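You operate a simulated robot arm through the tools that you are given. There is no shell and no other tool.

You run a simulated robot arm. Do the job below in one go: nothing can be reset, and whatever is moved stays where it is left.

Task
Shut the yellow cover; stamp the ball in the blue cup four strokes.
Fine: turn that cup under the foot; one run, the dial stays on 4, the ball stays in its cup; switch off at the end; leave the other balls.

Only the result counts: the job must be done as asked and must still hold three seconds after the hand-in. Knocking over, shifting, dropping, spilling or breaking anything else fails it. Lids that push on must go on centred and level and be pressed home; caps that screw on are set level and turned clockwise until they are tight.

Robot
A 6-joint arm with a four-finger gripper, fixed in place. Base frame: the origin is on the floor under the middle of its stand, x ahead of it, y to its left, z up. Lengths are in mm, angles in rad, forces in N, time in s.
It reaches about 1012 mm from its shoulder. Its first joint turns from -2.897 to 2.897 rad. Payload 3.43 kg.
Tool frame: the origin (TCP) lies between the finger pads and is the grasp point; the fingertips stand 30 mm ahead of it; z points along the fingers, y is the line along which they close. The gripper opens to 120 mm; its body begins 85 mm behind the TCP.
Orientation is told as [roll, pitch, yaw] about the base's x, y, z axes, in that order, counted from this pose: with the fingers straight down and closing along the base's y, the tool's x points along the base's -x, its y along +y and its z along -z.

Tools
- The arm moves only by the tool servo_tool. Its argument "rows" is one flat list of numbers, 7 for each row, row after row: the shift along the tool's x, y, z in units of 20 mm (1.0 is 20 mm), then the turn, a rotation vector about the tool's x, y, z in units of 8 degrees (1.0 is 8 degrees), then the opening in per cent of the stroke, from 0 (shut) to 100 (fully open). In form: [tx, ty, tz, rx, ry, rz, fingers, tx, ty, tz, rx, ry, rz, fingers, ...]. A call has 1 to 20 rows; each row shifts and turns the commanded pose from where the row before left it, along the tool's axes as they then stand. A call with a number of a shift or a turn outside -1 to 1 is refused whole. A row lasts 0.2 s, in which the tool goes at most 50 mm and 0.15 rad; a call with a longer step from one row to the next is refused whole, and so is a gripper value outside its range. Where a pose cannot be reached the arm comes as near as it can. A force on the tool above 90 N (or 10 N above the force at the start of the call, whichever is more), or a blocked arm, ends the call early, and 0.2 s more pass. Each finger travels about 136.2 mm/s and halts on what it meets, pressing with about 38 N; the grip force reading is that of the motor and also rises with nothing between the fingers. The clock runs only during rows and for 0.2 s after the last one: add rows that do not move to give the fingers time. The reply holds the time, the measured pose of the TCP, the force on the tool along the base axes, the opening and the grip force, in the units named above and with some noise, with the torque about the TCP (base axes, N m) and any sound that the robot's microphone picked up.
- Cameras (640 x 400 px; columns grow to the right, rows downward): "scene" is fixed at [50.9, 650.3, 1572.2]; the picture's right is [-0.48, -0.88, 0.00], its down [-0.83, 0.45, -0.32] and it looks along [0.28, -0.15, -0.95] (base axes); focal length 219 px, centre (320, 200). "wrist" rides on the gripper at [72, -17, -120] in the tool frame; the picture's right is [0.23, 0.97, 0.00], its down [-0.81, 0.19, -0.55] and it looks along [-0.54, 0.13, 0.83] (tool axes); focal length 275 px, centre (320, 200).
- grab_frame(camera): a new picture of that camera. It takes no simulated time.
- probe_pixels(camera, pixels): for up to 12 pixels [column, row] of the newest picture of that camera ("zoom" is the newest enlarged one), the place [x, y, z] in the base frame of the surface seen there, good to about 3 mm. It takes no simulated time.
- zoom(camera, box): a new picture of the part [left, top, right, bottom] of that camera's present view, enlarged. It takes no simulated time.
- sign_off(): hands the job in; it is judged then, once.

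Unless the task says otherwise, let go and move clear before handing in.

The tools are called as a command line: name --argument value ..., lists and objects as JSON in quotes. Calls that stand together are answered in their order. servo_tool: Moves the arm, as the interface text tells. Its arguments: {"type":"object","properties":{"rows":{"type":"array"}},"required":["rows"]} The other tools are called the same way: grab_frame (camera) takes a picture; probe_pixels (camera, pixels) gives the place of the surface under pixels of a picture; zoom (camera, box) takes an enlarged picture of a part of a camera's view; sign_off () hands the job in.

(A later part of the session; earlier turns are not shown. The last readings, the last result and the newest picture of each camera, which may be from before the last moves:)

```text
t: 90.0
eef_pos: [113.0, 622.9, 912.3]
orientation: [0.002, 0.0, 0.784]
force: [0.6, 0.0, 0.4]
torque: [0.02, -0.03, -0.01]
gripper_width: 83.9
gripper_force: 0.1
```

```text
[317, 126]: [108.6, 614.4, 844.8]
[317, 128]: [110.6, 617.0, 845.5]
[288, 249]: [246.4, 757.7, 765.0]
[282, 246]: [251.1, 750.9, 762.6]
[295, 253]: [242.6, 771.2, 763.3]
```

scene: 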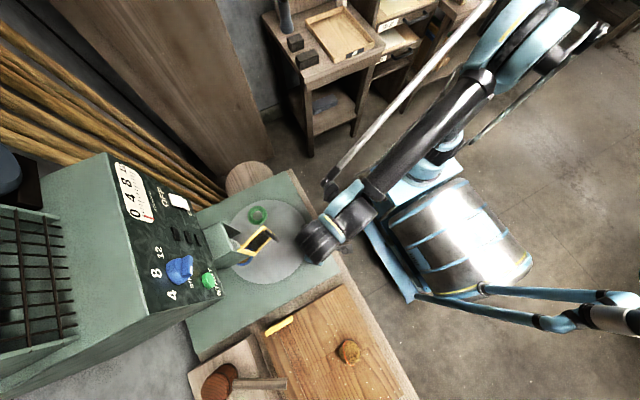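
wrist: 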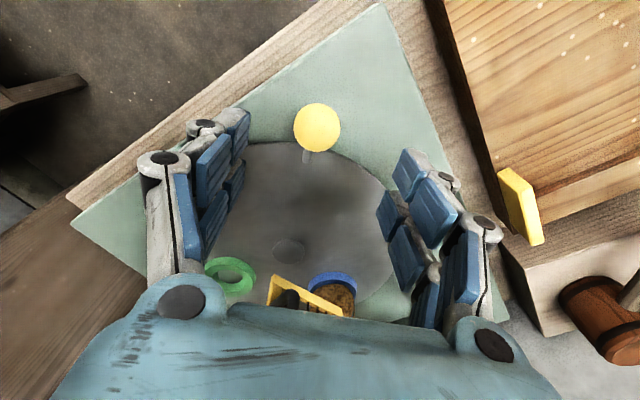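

Knob centre is (112.5,620.5), i.e. φ≈−134.3°. I'll descend, take hold of it firmly this time, and then turn it 6.2° more.

servo_tool --rows '[0.1, -0.07, 0.7, 0, 0, -0.1, 70, 0, 0, 0.9, 0, 0, 0, 70, 0, 0, 0.9, 0, 0, 0, 70, 0, 0, 0.9, 0, 0, 0, 70, 0, 0, 0.62, 0, 0, 0, 70, 0, 0, 0, 0, 0, 0, 50, 0, 0, 0, 0, 0, 0, 35, 0, 0, 0, 0, 0, 0, 28, 0, 0, 0, 0, 0, 0, 28, 0, 0, 0, 0, 0, 0, 28]'

grab_frame --camera "wrist"

```text
t: 92.2
eef_pos: [113.0, 620.8, 831.7]
orientation: [0.003, 0.001, 0.8]
force: [1.4, 0.8, -0.3]
torque: [0.0, 0.01, 0.0]
gripper_width: 33.9
gripper_force: 0.7
```

```text
taken
```

wrist: 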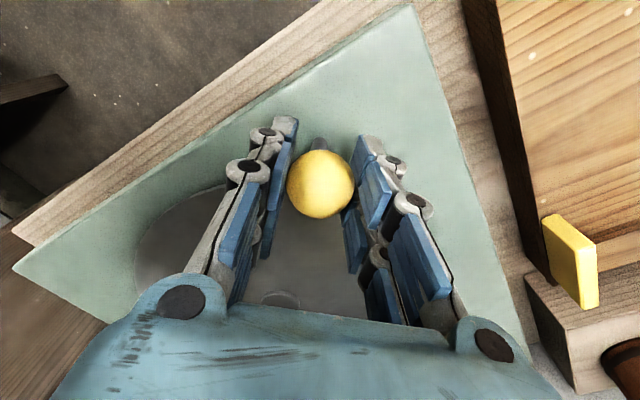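

The pads are snug at 33.9 mm. Now the final 6.2° of arc.

servo_tool --rows '[-0.0015, 0.172, 0, 0, 0, 0.125, 28, -0.0034, 0.2585, 0, 0, 0, 0.1875, 28, -0.0034, 0.2585, 0, 0, 0, 0.1875, 28, -0.002, 0.2068, 0, 0, 0, 0.15, 28, -0.0015, 0.172, 0, 0, 0, 0.125, 28, 0, 0, 0, 0, 0, 0, 28, 0, 0, 0, 0, 0, 0, 28]'

grab_frame --camera "scene"

zoom --camera "scene" --box '[210, 210, 320, 300]'

```text
t: 93.8
eef_pos: [97.3, 636.9, 831.9]
orientation: [0.003, 0.002, 0.691]
force: [0.2, -0.4, -0.2]
torque: [0.01, 0.02, 0.0]
gripper_width: 34.1
gripper_force: 0.1
```

```text
taken
```

scene: 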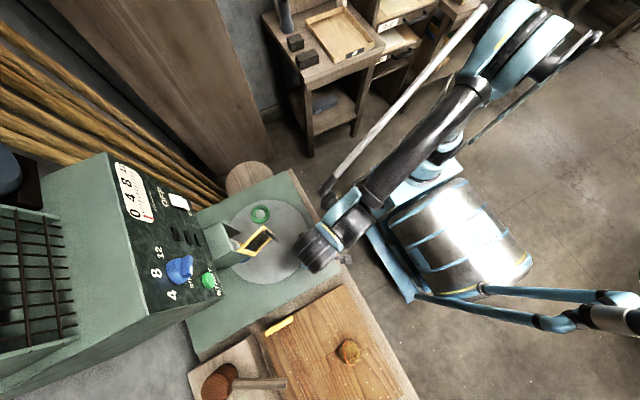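

```text
4.44 times, centred on (265, 255) of scene
```

zoom: 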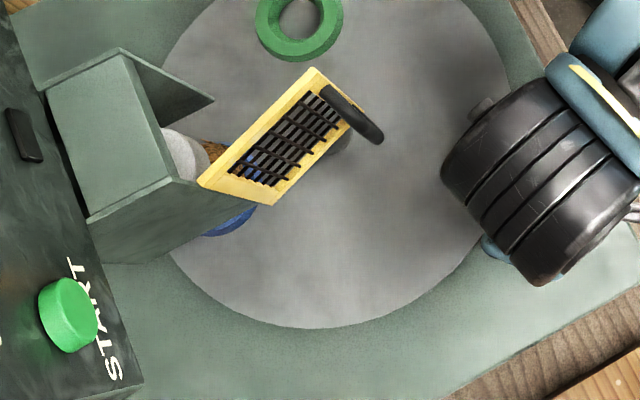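

Turned to φ≈−140.8°. Releasing, lifting, and going back to the same viewpoint to verify the alignment.

servo_tool --rows '[0, 0, 0, 0, 0, 0, 35, 0, 0, 0, 0, 0, 0, 50, 0, 0, 0, 0, 0, 0, 70, 0, 0, -0.6, 0, 0, 0, 70, 0, 0, -0.9, 0, 0, 0, 70, 0, 0, -0.9, 0, 0, 0, 70, 0, 0, -1, 0, 0, 0, 70, 0, 0, -1, 0, 0, -1, 70, 0, 0, -1, 0, 0, -1, 70, 0, 0, -1, 0, 0, -1, 70, 0, 0, -1, 0, 0, -1, 70, 0, 0, -1, 0, 0, -1, 70, 0, 0, -1, 0, 0, -1, 70, 0, 0, 0, 0, 0, -0.7, 70, 0, 0, 0, 0, 0, 0, 70]'

servo_tool --rows '[0.53, -0.93, -0.5, 0, 0, 0, 70, 0.53, -0.93, -0.5, 0, 0, 0, 70, 0.53, -0.93, -0.5, 0, 0, 0, 70, 0.53, -0.93, -0.5, 0, 0, 0, 70, 0.53, -0.93, -0.5, 0, 0, 0, 70, 0.53, -0.93, -0.5, 0, 0, 0, 70, 0.53, -0.93, -0.5, 0, 0, 0, 70, 0.53, -0.93, -0.5, 0, 0, 0, 70, 0.53, -0.93, -0.5, 0, 0, 0, 70, 0.53, -0.93, -0.5, 0, 0, 0, 70, 0.53, -0.93, -0.5, 0, 0, 0, 70, 0, 0, 0, 0, 0, 0, 70]'

grab_frame --camera "wrist"

zoom --camera "wrist" --box '[260, 200, 350, 290]'

```text
t: 97.0
eef_pos: [98.6, 636.6, 1019.9]
orientation: [0.002, -0.003, 1.626]
force: [-0.3, -0.6, 0.3]
torque: [0.04, 0.01, 0.01]
gripper_width: 84.1
gripper_force: 0.0
```

```text
t: 99.6
eef_pos: [310.6, 529.4, 1128.2]
orientation: [0.002, -0.005, 1.626]
force: [0.1, 0.3, 0.2]
torque: [0.02, 0.01, 0.01]
gripper_width: 83.9
gripper_force: 0.1
```

```text
taken
```

wrist: 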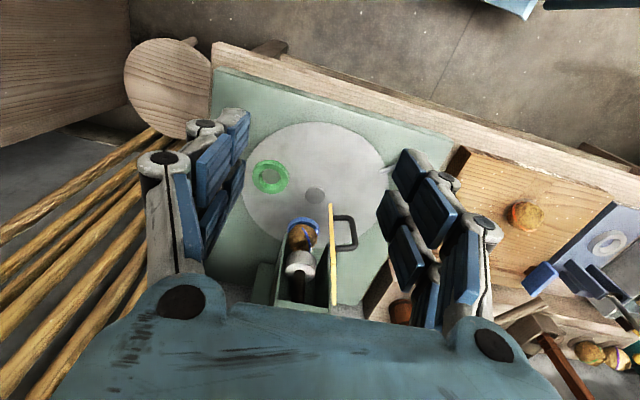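

```text
4.44 times, centred on (305, 245) of wrist
```

zoom: 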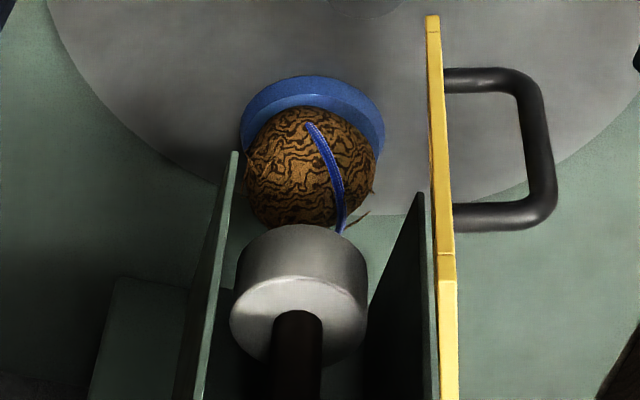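

Both centres now agree to within ~1–2 mm (ball x≈252, foot x≈251), and the ball sits in its cup. Next is the door: I'll go to (225,555,1110), yaw to ≈2.5°, close the fingers, ready to pitch up in the arm plane.

servo_tool --rows '[-0.3, 0.84, 0.18, 0, 0, 0, 70, -0.3, 0.84, 0.18, 0, 0, 0, 70, -0.3, 0.84, 0.18, 0, 0, 0, 70, -0.3, 0.84, 0.18, 0, 0, 0, 70, -0.3, 0.84, 0.18, 0, 0, 0, 50, 0, 0, 0, 0, 0, 1, 30, 0, 0, 0, 0, 0, 1, 0, 0, 0, 0, 0, 0, 1, 0, 0, 0, 0, 0, 0, 1, 0, 0, 0, 0, 0, 0, 1, 0, 0, 0, 0, 0, 0, 1, 0, 0, 0, 0, 0, 0, 1, 0, 0, 0, 0, 0, 0, 1, 0, 0, 0, 0, 0, 0, 1, 0, 0, 0, 0, 0, 0, 1, 0, 0, 0, 0, 0, 0, 1, 0, 0, 0, 0, 0, 0, 0.3, 0, 0, 0, 0, 0, 0, 0, 0]'

grab_frame --camera "scene"

```text
t: 103.4
eef_pos: [225.5, 555.5, 1111.5]
orientation: [0.004, 0.002, 0.048]
force: [0.4, 0.4, 0.1]
torque: [-0.01, 0.04, -0.03]
gripper_width: 0.1
gripper_force: 33.3
```

```text
taken
```

scene: 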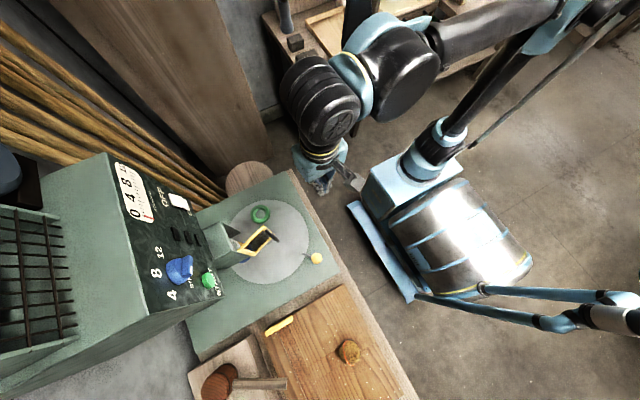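

Pose is exact. I'll quickly probe the forearm and wrist to confirm the arm plane's azimuth before pitching up through it.

probe_pixels --camera "scene" --pixels '[[540, 12], [515, 22], [490, 32], [465, 40], [440, 45], [415, 65], [400, 45], [370, 65], [330, 105], [310, 110], [320, 150], [350, 90]]'

zoom --camera "scene" --box '[260, 0, 600, 220]'

```text
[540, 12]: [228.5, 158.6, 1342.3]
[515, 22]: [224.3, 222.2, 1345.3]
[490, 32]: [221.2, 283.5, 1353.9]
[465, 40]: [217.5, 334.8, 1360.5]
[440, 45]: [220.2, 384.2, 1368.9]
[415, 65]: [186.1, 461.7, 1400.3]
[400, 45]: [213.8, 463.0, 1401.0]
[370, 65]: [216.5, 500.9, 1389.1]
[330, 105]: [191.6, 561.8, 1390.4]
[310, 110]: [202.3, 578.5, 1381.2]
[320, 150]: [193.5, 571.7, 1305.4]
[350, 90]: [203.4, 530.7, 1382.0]
```

```text
1.82 times, centred on (430, 110) of scene
```

zoom: 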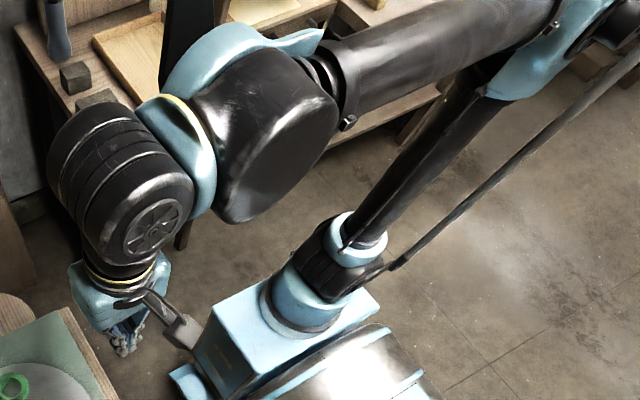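

The arm plane (azimuth ~93.5°) matches the tool plane, so the crossing should be clean. Pitching up toward +y.

servo_tool --rows '[0, 0, 0, -1, 0, 0, 0, 0, 0, 0, -1, 0, 0, 0, 0, 0, 0, -1, 0, 0, 0, 0, 0, 0, -1, 0, 0, 0, 0, 0, 0, -1, 0, 0, 0, 0, 0, 0, -1, 0, 0, 0, 0, 0, 0, 0, 0, 0, 0]'

servo_tool --rows '[0, 0, 0, -1, 0, 0, 0, 0, 0, 0, -1, 0, 0, 0, 0, 0, 0, -1, 0, 0, 0, 0, 0, 0, -1, 0, 0, 0, 0, 0, 0, -1, 0, 0, 0, 0, 0, 0, -0.25, 0, 0, 0, 0, 0, 0, 0, 0, 0, 0]'

grab_frame --camera "wrist"

grab_frame --camera "scene"

```text
t: 105.0
eef_pos: [225.6, 556.3, 1111.7]
orientation: [0.841, 0.001, 0.048]
force: [0.1, -0.3, 0.0]
torque: [-0.01, -0.02, 0.01]
gripper_width: 0.0
gripper_force: 33.3
```

```text
t: 106.6
eef_pos: [233.0, 557.2, 1112.1]
orientation: [1.573, 0.001, 0.047]
force: [0.1, -0.2, -0.3]
torque: [0.03, 0.02, -0.02]
gripper_width: 0.0
gripper_force: 33.5
```

```text
taken
```

wrist: 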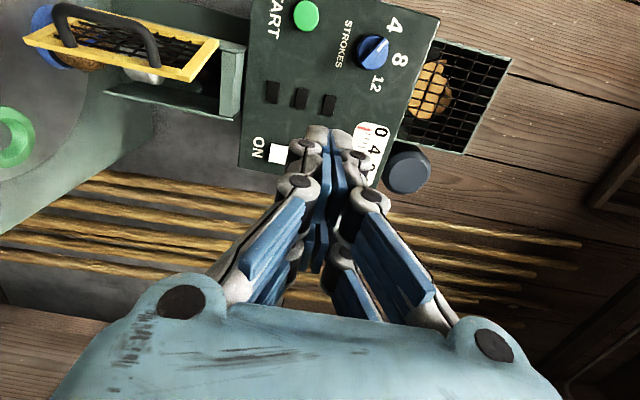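

```text
taken
```

scene: 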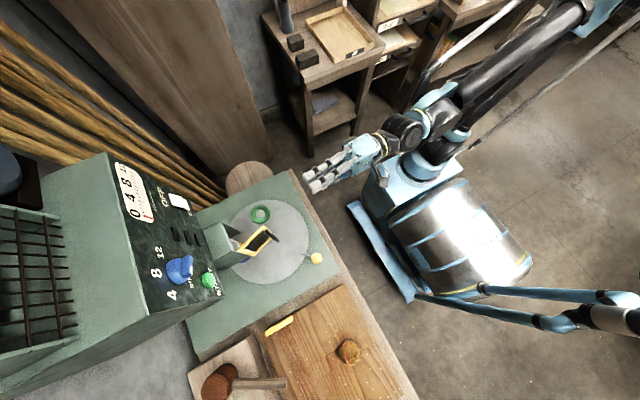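

Horizontal and pointing +y, no flags. Door plan: go to its left side at (150,600,945), then reach in beside the handle and sweep it toward +x, then +y. First the approach.

servo_tool --rows '[0.42, -0.83, 0.1, 0, -0.34, 0, 0, 0.42, -0.83, 0.2, 0, 0, 0, 0, 0.42, -0.83, 0.2, 0, 0, 0, 0, 0.42, -0.83, 0.2, 0, 0, 0, 0, 0.42, -0.83, 0.2, 0, 0, 0, 0, 0.42, -0.83, 0.2, 0, 0, 0, 0, 0.42, -0.83, 0.2, 0, 0, 0, 0, 0.42, -0.83, 0.2, 0, 0, 0, 0, 0.42, -0.83, 0.2, 0, 0, 0, 0, 0.42, -0.83, 0.2, 0, 0, 0, 0, 0, 0, 0, 0, 0, 0, 0]'

grab_frame --camera "wrist"

grab_frame --camera "scene"

```text
t: 109.0
eef_pos: [142.5, 592.2, 960.3]
orientation: [1.576, 0.001, 0.002]
force: [0.8, -0.1, 0.7]
torque: [-0.01, -0.01, 0.0]
gripper_width: 0.0
gripper_force: 33.7
out of reach, approached as far as the arm can: row 1
```

```text
taken
```

wrist: 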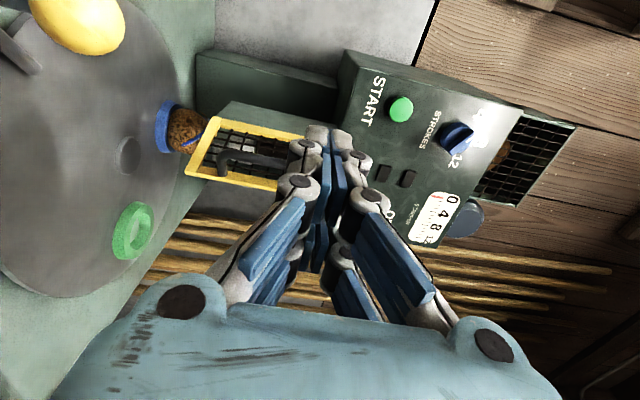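

```text
taken
```

scene: 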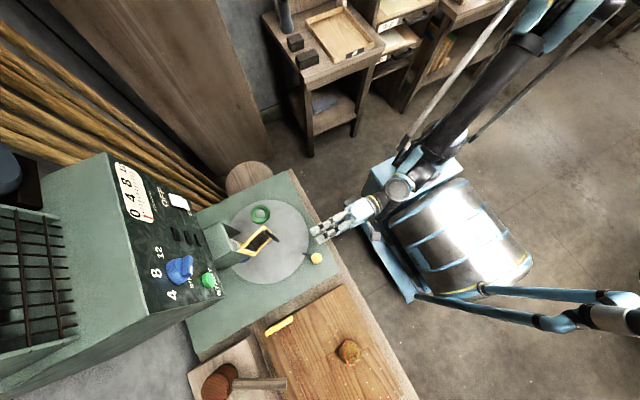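

At (142.5,592,960), the handle is still to the right of my tips (wrist px (250,160)). I'll lower to z≈940 and reach forward beside the handle to y≈715.

servo_tool --rows '[0, -0.5, 0.5, 0, 0, 0, 0, 0, -0.5, 0.8, 0, 0, 0, 0, 0, 0, 0.9, 0, 0, 0, 0, 0, 0, 0.9, 0, 0, 0, 0, 0, 0, 0.9, 0, 0, 0, 0, 0, 0, 0.9, 0, 0, 0, 0, 0, 0, 0.8, 0, 0, 0, 0, 0, 0, 0.5, 0, 0, 0, 0, 0, 0, 0, 0, 0, 0, 0]'

grab_frame --camera "wrist"

grab_frame --camera "scene"

zoom --camera "scene" --box '[220, 200, 340, 290]'

```text
t: 111.0
eef_pos: [143.0, 717.5, 940.9]
orientation: [1.574, 0.0, 0.001]
force: [-0.1, 1.2, 0.4]
torque: [0.0, -0.01, 0.0]
gripper_width: 0.0
gripper_force: 33.8
```

```text
taken
```

wrist: 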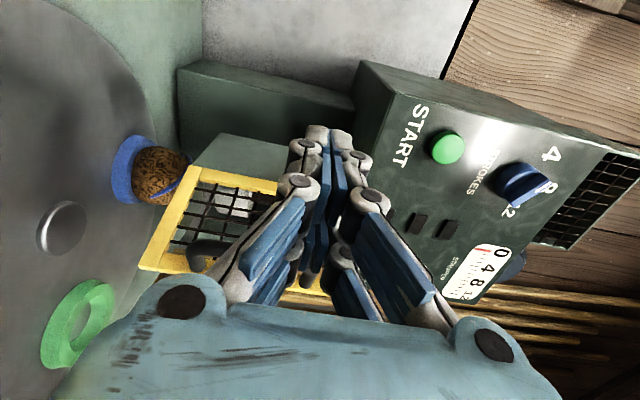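

```text
taken
```

scene: 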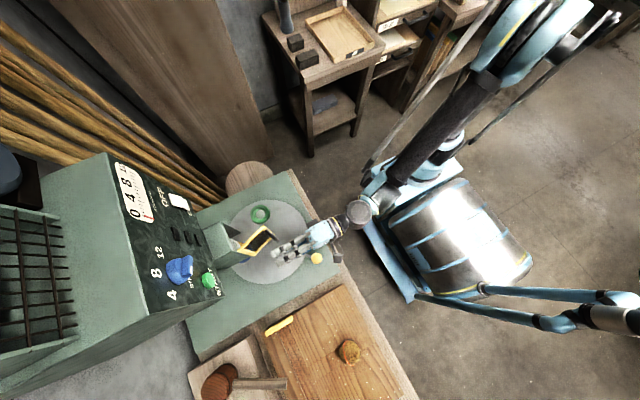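

```text
4.44 times, centred on (280, 245) of scene
```

zoom: 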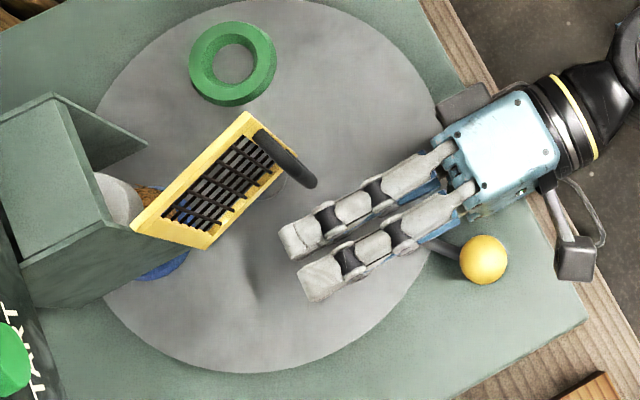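

The fingers lie just left of the handle bar. Now sweeping slowly toward +x to swing the door, in small steps.

servo_tool --rows '[-0.4, 0, 0, 0, 0, 0, 0, -0.4, 0, 0, 0, 0, 0, 0, -0.4, 0, 0, 0, 0, 0, 0, -0.4, 0, 0, 0, 0, 0, 0, -0.4, 0, 0, 0, 0, 0, 0, 0, 0, 0, 0, 0, 0, 0]'

zoom --camera "scene" --box '[220, 200, 340, 290]'

```text
t: 112.4
eef_pos: [181.9, 717.8, 938.8]
orientation: [1.574, 0.001, 0.001]
force: [-1.0, 0.5, 0.7]
torque: [-0.02, -0.02, 0.0]
gripper_width: 0.0
gripper_force: 33.9
```

```text
4.44 times, centred on (280, 245) of scene
```

zoom: 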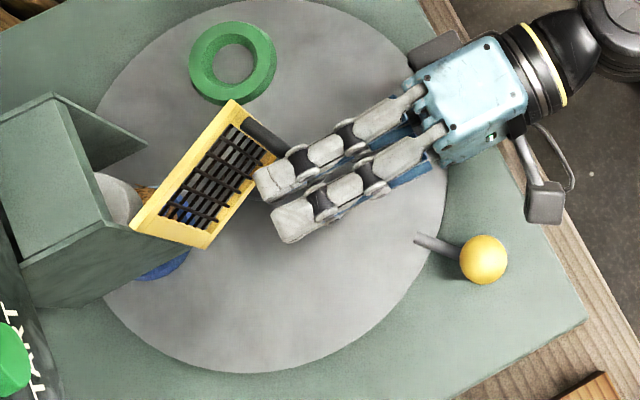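

The door is swinging with negligible force. Continuing the sweep to x≈220.

servo_tool --rows '[-0.4, 0, 0, 0, 0, 0, 0, -0.4, 0, 0, 0, 0, 0, 0, -0.4, 0, 0, 0, 0, 0, 0, -0.4, 0, 0, 0, 0, 0, 0, -0.4, 0, 0, 0, 0, 0, 0, 0, 0, 0, 0, 0, 0, 0]'

zoom --camera "scene" --box '[220, 200, 340, 290]'

grab_frame --camera "wrist"

```text
t: 113.8
eef_pos: [222.6, 718.4, 941.6]
orientation: [1.575, 0.003, 0.002]
force: [0.1, -0.4, 0.2]
torque: [-0.02, 0.0, -0.01]
gripper_width: 0.0
gripper_force: 33.4
```

```text
4.44 times, centred on (280, 245) of scene
```

zoom: 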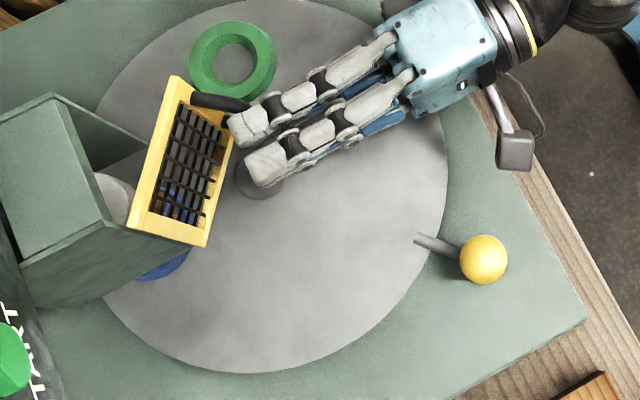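

```text
taken
```

wrist: 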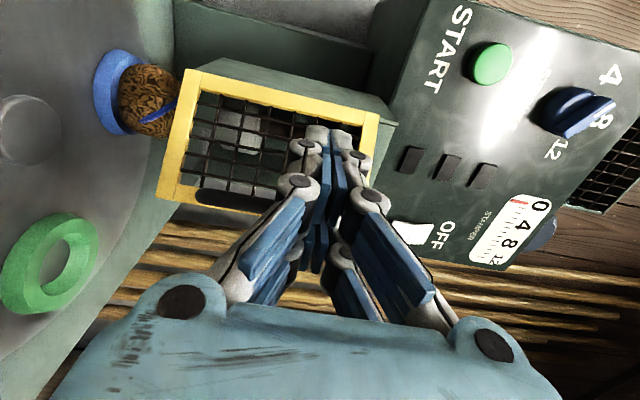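

The door is at about −28°. I'll back off a little, step right so the tips face the handle bar, and then push in +y.

servo_tool --rows '[0, 0, -0.6, 0, 0, 0, 0, 0, 0, -0.7, 0, 0, 0, 0, -0.6, 0, 0, 0, 0, 0, 0, -0.6, 0, 0, 0, 0, 0, 0, -0.6, 0, 0, 0, 0, 0, 0, 0, 0, 0, 0, 0, 0, 0]'

zoom --camera "scene" --box '[220, 200, 340, 290]'

```text
t: 115.2
eef_pos: [258.4, 690.9, 939.9]
orientation: [1.568, 0.005, -0.002]
force: [0.0, 0.3, 0.1]
torque: [0.01, 0.01, 0.0]
gripper_width: 0.0
gripper_force: 33.4
```

```text
4.44 times, centred on (280, 245) of scene
```

zoom: 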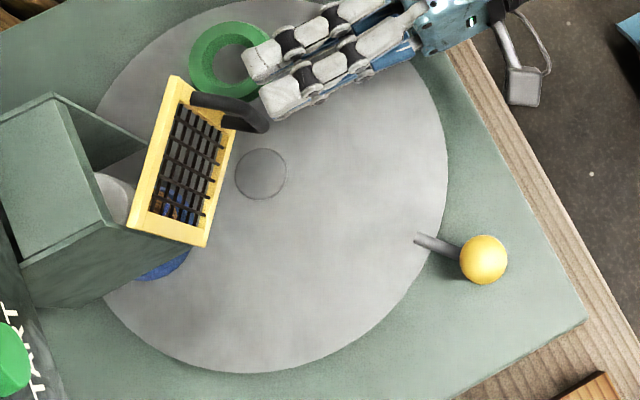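

The tips are now in front of the bar. Pushing in +y in small steps, watching the force.

servo_tool --rows '[-0.1, 0, 0.4, 0, 0, 0, 0, -0.12, 0, 0.4, 0, 0, 0, 0, -0.12, 0, 0.4, 0, 0, 0, 0, -0.12, 0, 0.4, 0, 0, 0, 0, 0, 0, 0, 0, 0, 0, 0]'

zoom --camera "scene" --box '[220, 200, 340, 290]'

grab_frame --camera "wrist"

```text
t: 116.4
eef_pos: [272.2, 721.8, 940.8]
orientation: [1.574, 0.004, -0.006]
force: [45.7, -43.2, 1.8]
torque: [-0.09, -0.01, -1.41]
gripper_width: 5.9
gripper_force: 32.8
```

```text
4.44 times, centred on (280, 245) of scene
```

zoom: 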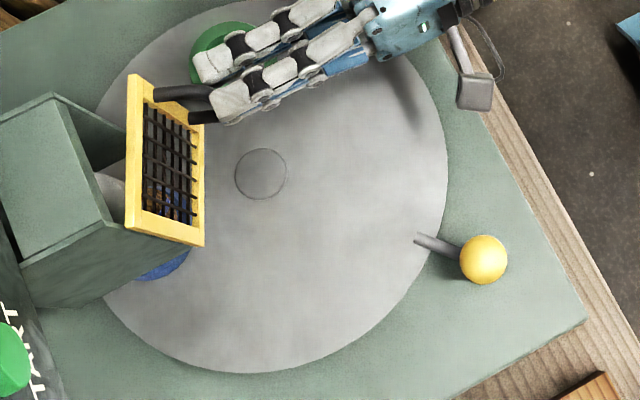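

```text
taken
```

wrist: 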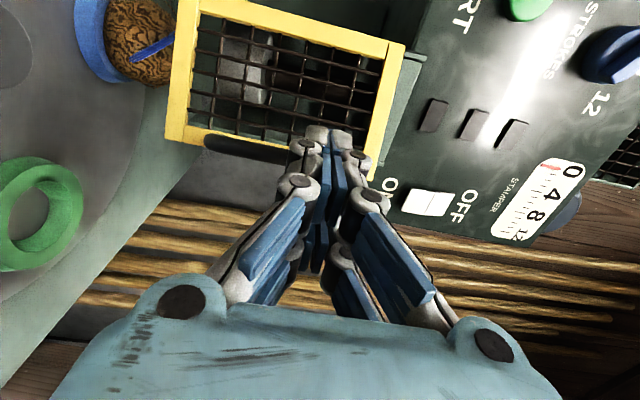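

The force rose (46,−43 N) and the fingers were pried to 5.9 mm, so the tips are wedging on the handle. I'll back straight off a little and look closely.

servo_tool --rows '[0, 0, -0.3, 0, 0, 0, 0, 0, 0, -0.4, 0, 0, 0, 0, 0, 0, -0.5, 0, 0, 0, 0, 0, 0, 0, 0, 0, 0, 0]'

grab_frame --camera "wrist"

zoom --camera "scene" --box '[230, 210, 290, 260]'

```text
t: 117.4
eef_pos: [267.0, 698.9, 939.3]
orientation: [1.573, 0.001, 0.001]
force: [-0.6, 0.1, -0.7]
torque: [0.02, -0.02, 0.04]
gripper_width: 0.0
gripper_force: 33.1
```

```text
taken
```

wrist: 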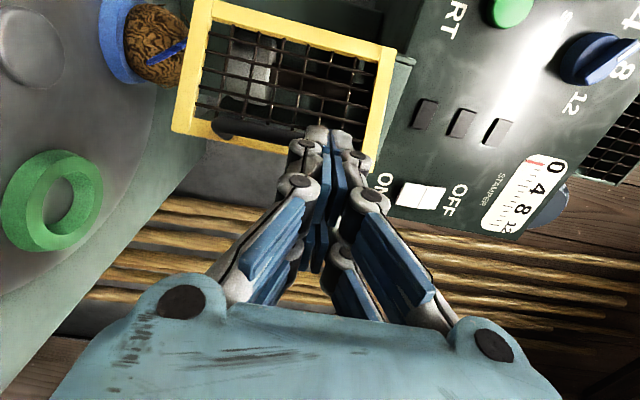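

```text
8.00 times, centred on (260, 235) of scene
```

zoom: 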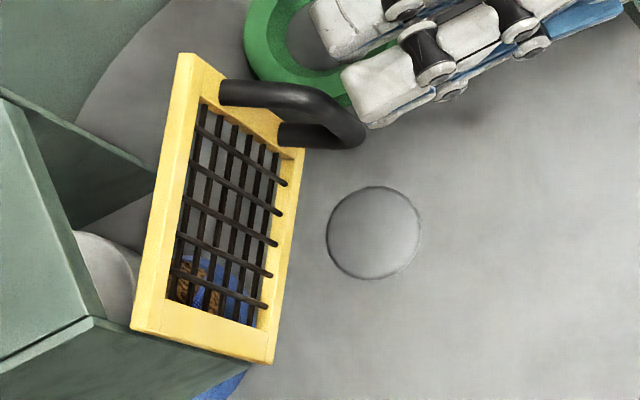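

The door settled at about −33°, with the bar at (252,737); the tips had ridden on the handle's curved top corner near z=945. I'll lower to mid-handle (z≈915) and keep the bar against one finger pair (TCP x = bar x + 15).

servo_tool --rows '[0, 0, -0.5, 0, 0, 0, 0, 0, -0.6, 0, 0, 0, 0, 0, 0, -0.65, 0, 0, 0, 0, 0, 0, 0, 0, 0, 0, 0, 0]'

grab_frame --camera "wrist"

zoom --camera "scene" --box '[230, 210, 290, 260]'

probe_pixels --camera "zoom" --pixels '[[310, 105], [335, 115], [350, 130], [260, 92], [330, 138], [190, 60], [150, 320], [270, 340]]'

```text
t: 118.4
eef_pos: [267.5, 689.3, 914.8]
orientation: [1.572, 0.001, 0.001]
force: [-0.9, 0.2, -0.1]
torque: [0.01, 0.0, 0.01]
gripper_width: 0.2
gripper_force: 33.3
```

```text
taken
```

wrist: 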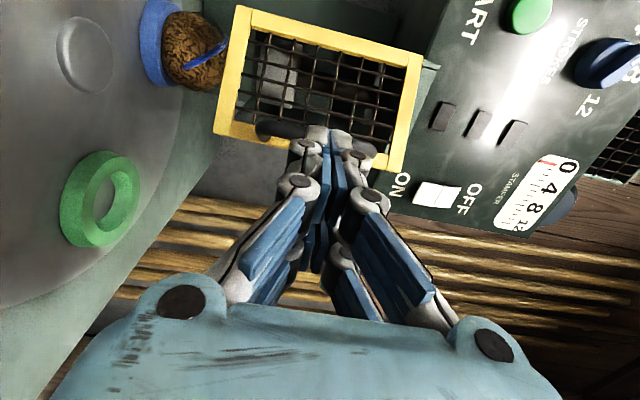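

```text
8.00 times, centred on (260, 235) of scene
```

zoom: 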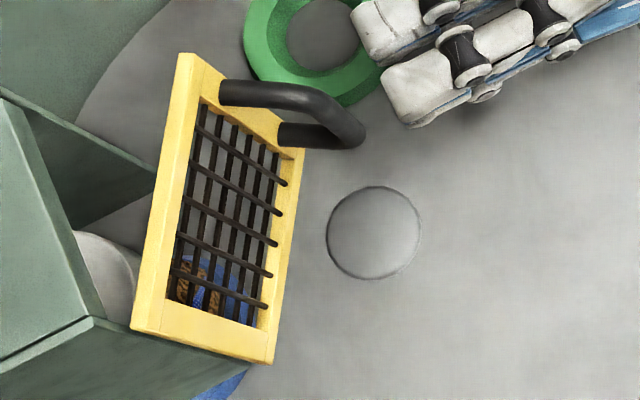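

```text
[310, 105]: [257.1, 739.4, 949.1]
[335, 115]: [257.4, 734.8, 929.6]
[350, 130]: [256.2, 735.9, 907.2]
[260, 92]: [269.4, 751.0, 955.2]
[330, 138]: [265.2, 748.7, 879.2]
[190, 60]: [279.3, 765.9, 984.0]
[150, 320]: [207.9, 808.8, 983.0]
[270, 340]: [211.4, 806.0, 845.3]
```

The bar centre is near (260,737) with the door at −31°. I'll shift right to x≈276 so the bar meets the middle of the left finger pair, then push along the door's arc.

servo_tool --rows '[-0.45, 0, 0, 0, 0, 0, 0, 0, 0, 0.45, 0, 0, 0, 0, -0.2, 0, 0.25, 0, 0, 0, 0, -0.2, 0, 0.25, 0, 0, 0, 0, -0.2, 0, 0.25, 0, 0, 0, 0, 0, 0, 0, 0, 0, 0, 0]'

zoom --camera "scene" --box '[230, 210, 290, 260]'

grab_frame --camera "wrist"

```text
t: 119.8
eef_pos: [289.3, 713.5, 915.1]
orientation: [1.573, 0.002, -0.001]
force: [-0.1, 0.4, -0.1]
torque: [-0.02, 0.0, -0.01]
gripper_width: 0.2
gripper_force: 33.3
```

```text
8.00 times, centred on (260, 235) of scene
```

zoom: 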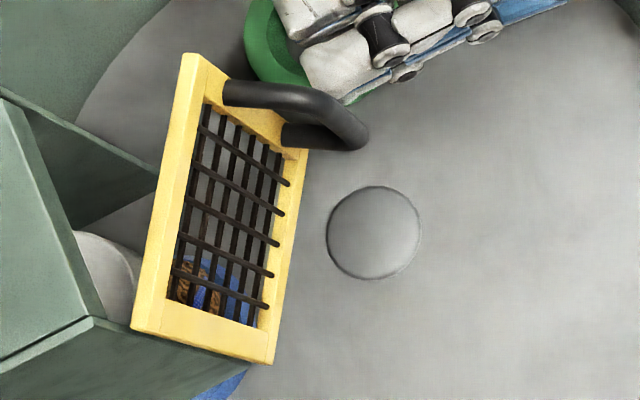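

```text
taken
```

wrist: 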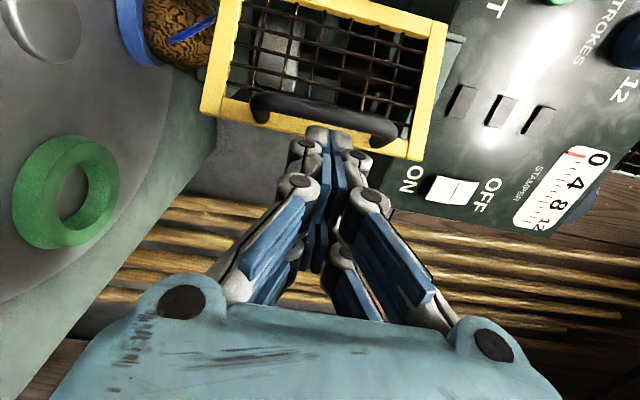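

The tips slipped to the right of the bar and the door stayed put. I'll back off, come to x≈245 so the right finger pair faces the bar, and push along its actual arc.

servo_tool --rows '[0, 0, -0.6, 0, 0, 0, 0, 0, 0, -0.65, 0, 0, 0, 0, 0.7, 0, 0, 0, 0, 0, 0, 0.8, 0, 0, 0, 0, 0, 0, 0.7, 0, 0, 0, 0, 0, 0, 0, 0, 0, 0, 0, 0, 0]'

zoom --camera "scene" --box '[230, 210, 290, 260]'

probe_pixels --camera "zoom" --pixels '[[345, 130], [190, 60], [150, 320], [360, 90], [380, 60]]'

```text
t: 121.2
eef_pos: [246.3, 688.3, 914.9]
orientation: [1.566, 0.004, 0.003]
force: [0.0, 0.9, -0.6]
torque: [0.02, -0.01, 0.0]
gripper_width: 0.1
gripper_force: 34.0
```

```text
8.00 times, centred on (260, 235) of scene
```

zoom: 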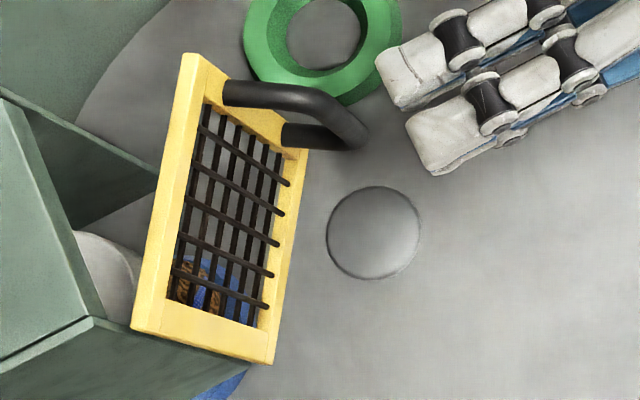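

```text
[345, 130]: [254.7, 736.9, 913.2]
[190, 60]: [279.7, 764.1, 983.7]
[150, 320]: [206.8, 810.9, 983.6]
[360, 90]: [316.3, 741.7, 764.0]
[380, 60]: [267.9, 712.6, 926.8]
```

The right finger pair (x≈261) is now squarely in front of the bar (centre ≈(261,739)). Pushing along the arc.

servo_tool --rows '[0, 0, 0.6, 0, 0, 0, 0, -0.15, 0, 0.2, 0, 0, 0, 0, -0.3, 0, 0.24, 0, 0, 0, 0, -0.28, 0, 0.28, 0, 0, 0, 0, 0, 0, 0, 0, 0, 0, 0]'

zoom --camera "scene" --box '[230, 210, 290, 260]'

grab_frame --camera "wrist"

```text
t: 122.4
eef_pos: [260.2, 716.5, 915.3]
orientation: [1.57, 0.001, 0.001]
force: [0.3, -0.2, 0.5]
torque: [-0.02, 0.0, 0.0]
gripper_width: 0.1
gripper_force: 33.3
```

```text
8.00 times, centred on (260, 235) of scene
```

zoom: 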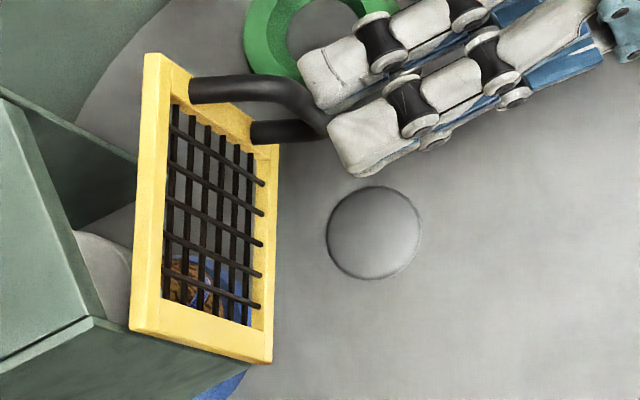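

```text
taken
```

wrist: 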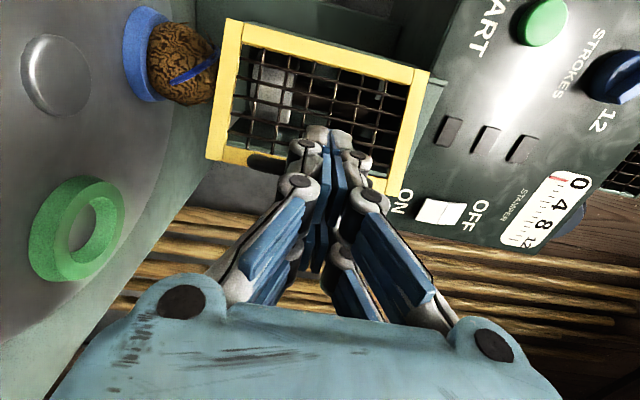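

The door follows (now ≈ −21°), the bar nestled between the two finger pairs, no force. Continuing along the arc.

servo_tool --rows '[-0.17, 0, 0.19, 0, 0, 0, 0, -0.17, 0, 0.19, 0, 0, 0, 0, -0.23, 0, 0.31, 0, 0, 0, 0, -0.2, 0, 0.33, 0, 0, 0, 0, 0, 0, 0, 0, 0, 0, 0]'

zoom --camera "scene" --box '[230, 210, 290, 260]'

```text
t: 123.6
eef_pos: [274.1, 736.0, 915.9]
orientation: [1.571, 0.003, 0.002]
force: [0.3, 0.9, -1.2]
torque: [-0.02, 0.02, 0.02]
gripper_width: 0.2
gripper_force: 33.4
```

```text
8.00 times, centred on (260, 235) of scene
```

zoom: 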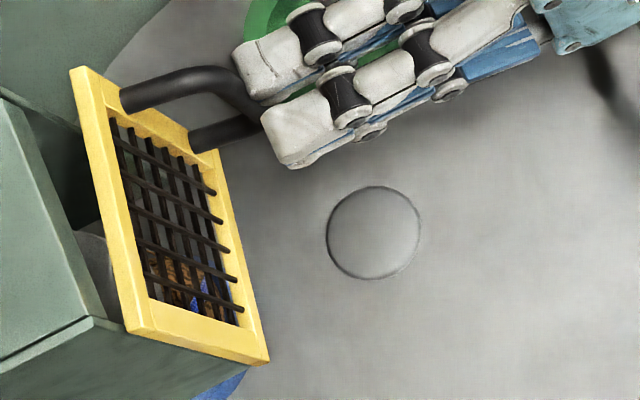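

The door is now at about −5°. A final gentle push until it meets the frame.

servo_tool --rows '[-0.12, 0, 0.2, 0, 0, 0, 0, -0.08, 0, 0.2, 0, 0, 0, 0, 0, 0, 0.15, 0, 0, 0, 0, 0, 0, 0, 0, 0, 0, 0]'

zoom --camera "scene" --box '[230, 210, 290, 260]'

```text
t: 124.6
eef_pos: [277.9, 747.2, 914.8]
orientation: [1.573, 0.002, 0.003]
force: [0.2, 0.0, -0.2]
torque: [0.0, 0.03, 0.01]
gripper_width: 0.0
gripper_force: 33.5
```

```text
8.00 times, centred on (260, 235) of scene
```

zoom: 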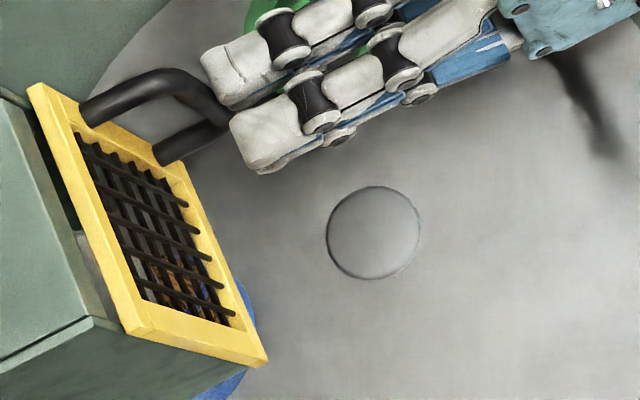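

Nearly flush (≈ −1°) with still no contact force. I'll push on in 2 mm steps until it stops against the frame.

servo_tool --rows '[0, 0, 0.12, 0, 0, 0, 0, 0, 0, 0.12, 0, 0, 0, 0, 0, 0, 0, 0, 0, 0, 0]'

servo_tool --rows '[0, 0, 0.1, 0, 0, 0, 0, 0, 0, 0.1, 0, 0, 0, 0, 0, 0, 0, 0, 0, 0, 0]'

zoom --camera "scene" --box '[230, 210, 290, 260]'

grab_frame --camera "wrist"

```text
t: 125.4
eef_pos: [279.9, 750.8, 914.6]
orientation: [1.574, 0.004, 0.001]
force: [0.3, -23.5, -9.8]
torque: [-0.33, 0.14, -0.35]
gripper_width: 6.1
gripper_force: 33.5
```

```text
t: 126.2
eef_pos: [279.3, 751.9, 915.4]
orientation: [1.575, 0.002, 0.0]
force: [3.7, -83.9, -27.7]
torque: [-0.87, 0.35, -1.19]
gripper_width: 6.0
gripper_force: 33.9
```

```text
8.00 times, centred on (260, 235) of scene
```

zoom: 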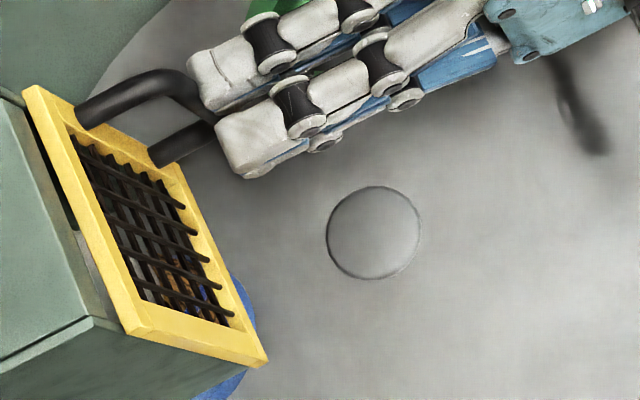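

```text
taken
```

wrist: 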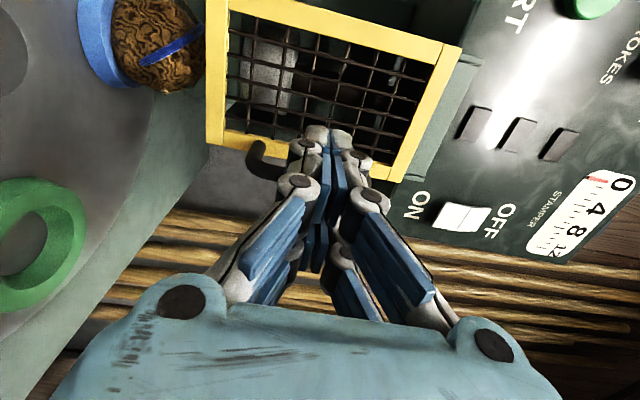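

Firm stop now: −84 N in y, so the door is against its frame. To avoid dragging it back, I'll ease off a little, loosen the fingers, and then retreat slowly.

servo_tool --rows '[0, 0, -0.15, 0, 0, 0, 0, 0, 0, 0, 0, 0, 0, 10, 0, 0, 0, 0, 0, 0, 20, 0, 0, 0, 0, 0, 0, 20]'

zoom --camera "scene" --box '[230, 210, 290, 260]'

```text
t: 127.2
eef_pos: [279.3, 753.8, 916.7]
orientation: [1.572, 0.002, 0.001]
force: [1.7, -10.3, 0.8]
torque: [0.01, 0.01, -0.22]
gripper_width: 28.3
gripper_force: 6.5
```

```text
8.00 times, centred on (260, 235) of scene
```

zoom: 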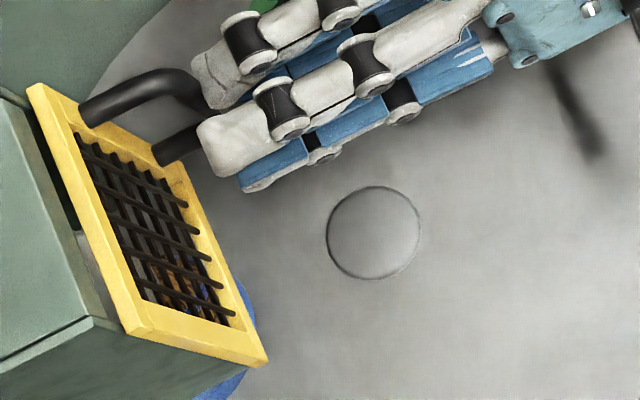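

Loosened. Now retreating slowly in −y and checking the door stays.

servo_tool --rows '[0, 0, -0.2, 0, 0, 0, 20, 0, 0, -0.3, 0, 0, 0, 20, 0, 0, -0.4, 0, 0, 0, 20, 0, 0, -0.6, 0, 0, 0, 20, 0, 0, 0, 0, 0, 0, 20]'

zoom --camera "scene" --box '[230, 210, 290, 260]'

probe_pixels --camera "zoom" --pixels '[[45, 95], [60, 130], [100, 250], [135, 320], [150, 90], [200, 100], [55, 180], [90, 280]]'

```text
t: 128.4
eef_pos: [278.8, 721.1, 914.6]
orientation: [1.573, 0.004, 0.001]
force: [-0.6, 0.2, 0.0]
torque: [0.01, 0.02, 0.0]
gripper_width: 24.2
gripper_force: 0.1
```

```text
8.00 times, centred on (260, 235) of scene
```

zoom: 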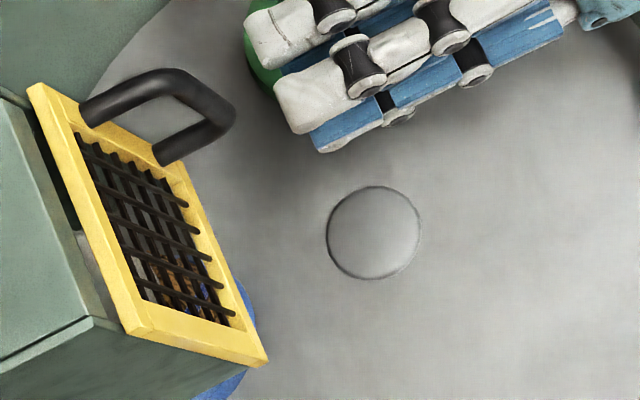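

```text
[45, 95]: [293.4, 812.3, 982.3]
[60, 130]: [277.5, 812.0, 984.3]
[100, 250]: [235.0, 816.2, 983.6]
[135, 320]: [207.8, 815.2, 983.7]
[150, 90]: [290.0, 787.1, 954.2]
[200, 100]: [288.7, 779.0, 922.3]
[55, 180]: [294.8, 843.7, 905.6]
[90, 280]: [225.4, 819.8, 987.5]
```

The door stays shut (its face y≈812–816 all along). Next the power switch: close the fingers, back off, and rise to in front of the rocker's lower (ON) half at (345, ~690, 1062).

servo_tool --rows '[0, 0, -0.75, 0, 0, 0, 0, 0, 0, -0.75, 0, 0, 0, 0, -0.37, 0.82, 0, 0, 0, 0, 0, -0.37, 0.82, 0, 0, 0, 0, 0, -0.37, 0.82, 0, 0, 0, 0, 0, -0.37, 0.82, 0, 0, 0, 0, 0, -0.37, 0.82, 0, 0, 0, 0, 0, -0.37, 0.82, 0, 0, 0, 0, 0, -0.37, 0.82, 0, 0, 0, 0, 0, -0.37, 0.82, 0, 0, 0, 0, 0, -0.37, 0.82, 0, 0, 0, 0, 0, 0, 0, 0, 0, 0, 0, 0]'

grab_frame --camera "wrist"

grab_frame --camera "scene"

```text
t: 131.0
eef_pos: [345.4, 691.5, 1063.9]
orientation: [1.572, 0.002, 0.0]
force: [-0.3, 0.0, 0.4]
torque: [-0.05, 0.02, 0.04]
gripper_width: 0.0
gripper_force: 33.4
```

```text
taken
```

wrist: 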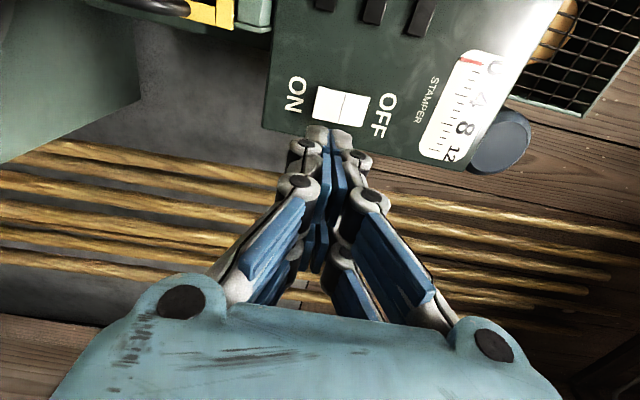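

```text
taken
```

scene: 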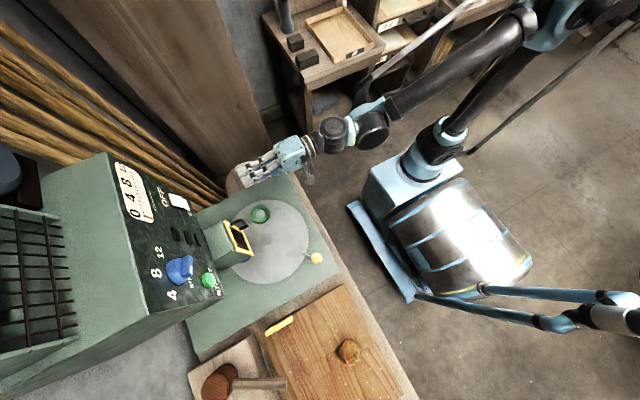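

Now facing the rocker (wrist px (342,105)). I'll probe both halves to aim precisely.

zoom --camera "wrist" --box '[270, 60, 420, 160]'

probe_pixels --camera "wrist" --pixels '[[328, 103], [356, 108], [342, 106], [316, 101], [366, 110], [330, 90], [328, 118], [380, 120], [300, 110]]'

```text
4.00 times, centred on (345, 110) of wrist
```

zoom: 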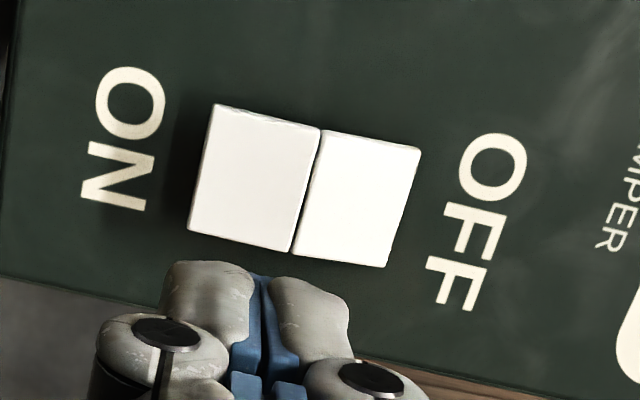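

```text
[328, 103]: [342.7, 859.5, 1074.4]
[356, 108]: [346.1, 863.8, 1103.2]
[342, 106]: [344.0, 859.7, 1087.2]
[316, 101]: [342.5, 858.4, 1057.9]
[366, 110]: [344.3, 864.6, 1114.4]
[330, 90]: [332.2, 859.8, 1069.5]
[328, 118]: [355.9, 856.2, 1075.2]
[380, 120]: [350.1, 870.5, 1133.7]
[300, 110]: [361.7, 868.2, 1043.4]
```

ON half spans z≈1053–1088 at y≈858; my tip is aimed at (345,1064). Advancing to y≈815 first.

servo_tool --rows '[0, 0, 0.7, 0, 0, 0, 0, 0, 0, 1, 0, 0, 0, 0, 0, 0, 1, 0, 0, 0, 0, 0, 0, 1, 0, 0, 0, 0, 0, 0, 1, 0, 0, 0, 0, 0, 0, 0.9, 0, 0, 0, 0, 0, 0, 0.5, 0, 0, 0, 0, 0, 0, 0, 0, 0, 0, 0]'

grab_frame --camera "wrist"

grab_frame --camera "scene"

```text
t: 132.8
eef_pos: [346.3, 815.2, 1062.7]
orientation: [1.573, 0.002, 0.001]
force: [-0.1, 0.2, -0.8]
torque: [0.03, 0.01, -0.01]
gripper_width: 0.0
gripper_force: 33.4
```

```text
taken
```

wrist: 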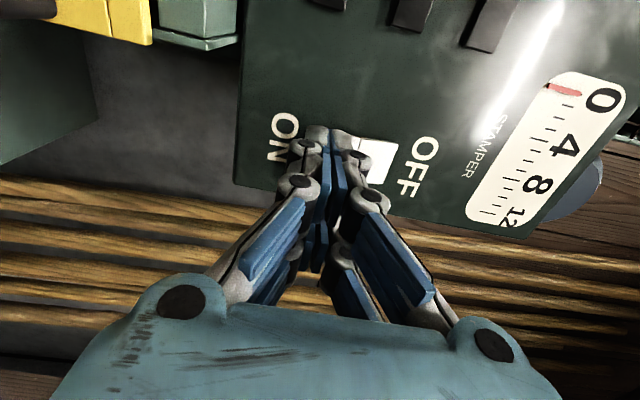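

```text
taken
```

scene: 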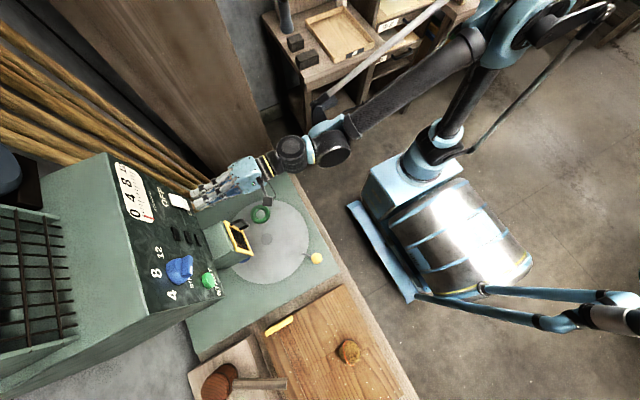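

Tip is just in front of the ON half. Pressing in small steps.

servo_tool --rows '[0, 0, 0.3, 0, 0, 0, 0, 0, 0, 0.25, 0, 0, 0, 0, 0, 0, 0.15, 0, 0, 0, 0, 0, 0, 0.1, 0, 0, 0, 0, 0, 0, 0, 0, 0, 0, 0]'

zoom --camera "wrist" --box '[240, 80, 480, 240]'

```text
t: 134.0
eef_pos: [345.2, 830.0, 1064.2]
orientation: [1.572, 0.001, 0.003]
force: [0.1, 0.1, -0.7]
torque: [0.0, 0.01, -0.03]
gripper_width: 0.0
gripper_force: 33.1
```

```text
2.50 times, centred on (360, 160) of wrist
```

zoom: 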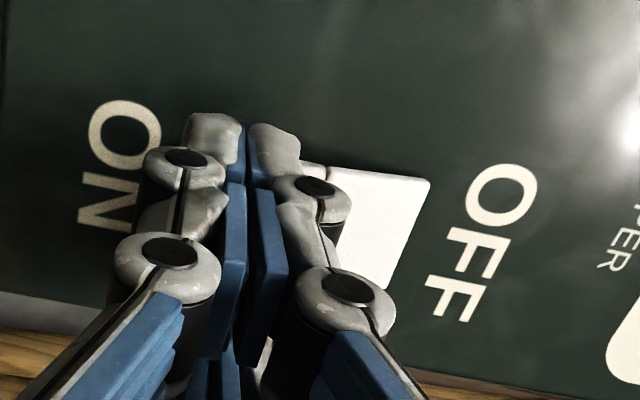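

No contact yet at y=830. Pressing on.

servo_tool --rows '[0, 0, 0.12, 0, 0, 0, 0, 0, 0, 0.12, 0, 0, 0, 0, 0, 0, 0, 0, 0, 0, 0]'

servo_tool --rows '[0, 0, 0.1, 0, 0, 0, 0, 0, 0, 0.1, 0, 0, 0, 0, 0, 0, 0, 0, 0, 0, 0]'

zoom --camera "wrist" --box '[240, 80, 480, 240]'

```text
t: 134.8
eef_pos: [346.9, 833.9, 1063.2]
orientation: [1.573, 0.003, 0.003]
force: [-0.4, -3.4, -1.6]
torque: [-0.03, 0.02, -0.02]
gripper_width: 0.2
gripper_force: 33.5
```

```text
t: 135.8
eef_pos: [334.5, 834.5, 1067.4]
orientation: [1.573, -0.011, -0.001]
force: [11.2, -33.8, -1.4]
torque: [0.23, 0.1, -0.81]
gripper_width: 0.2
gripper_force: 33.9
stopped in row 3: the force on the tool passed its limit at 93 N (the readings are from after the stop); the commanded pose is now the measured one
```

```text
2.50 times, centred on (360, 160) of wrist
```

zoom: 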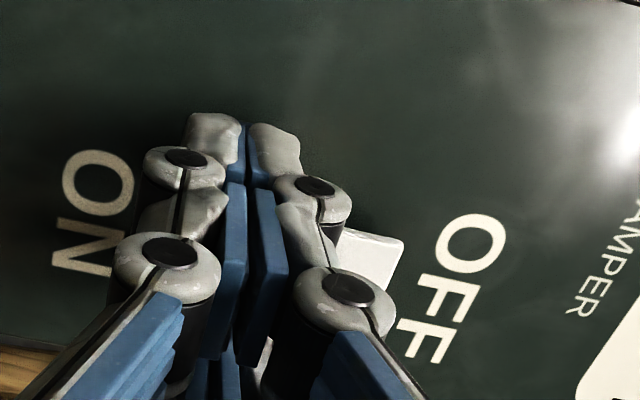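

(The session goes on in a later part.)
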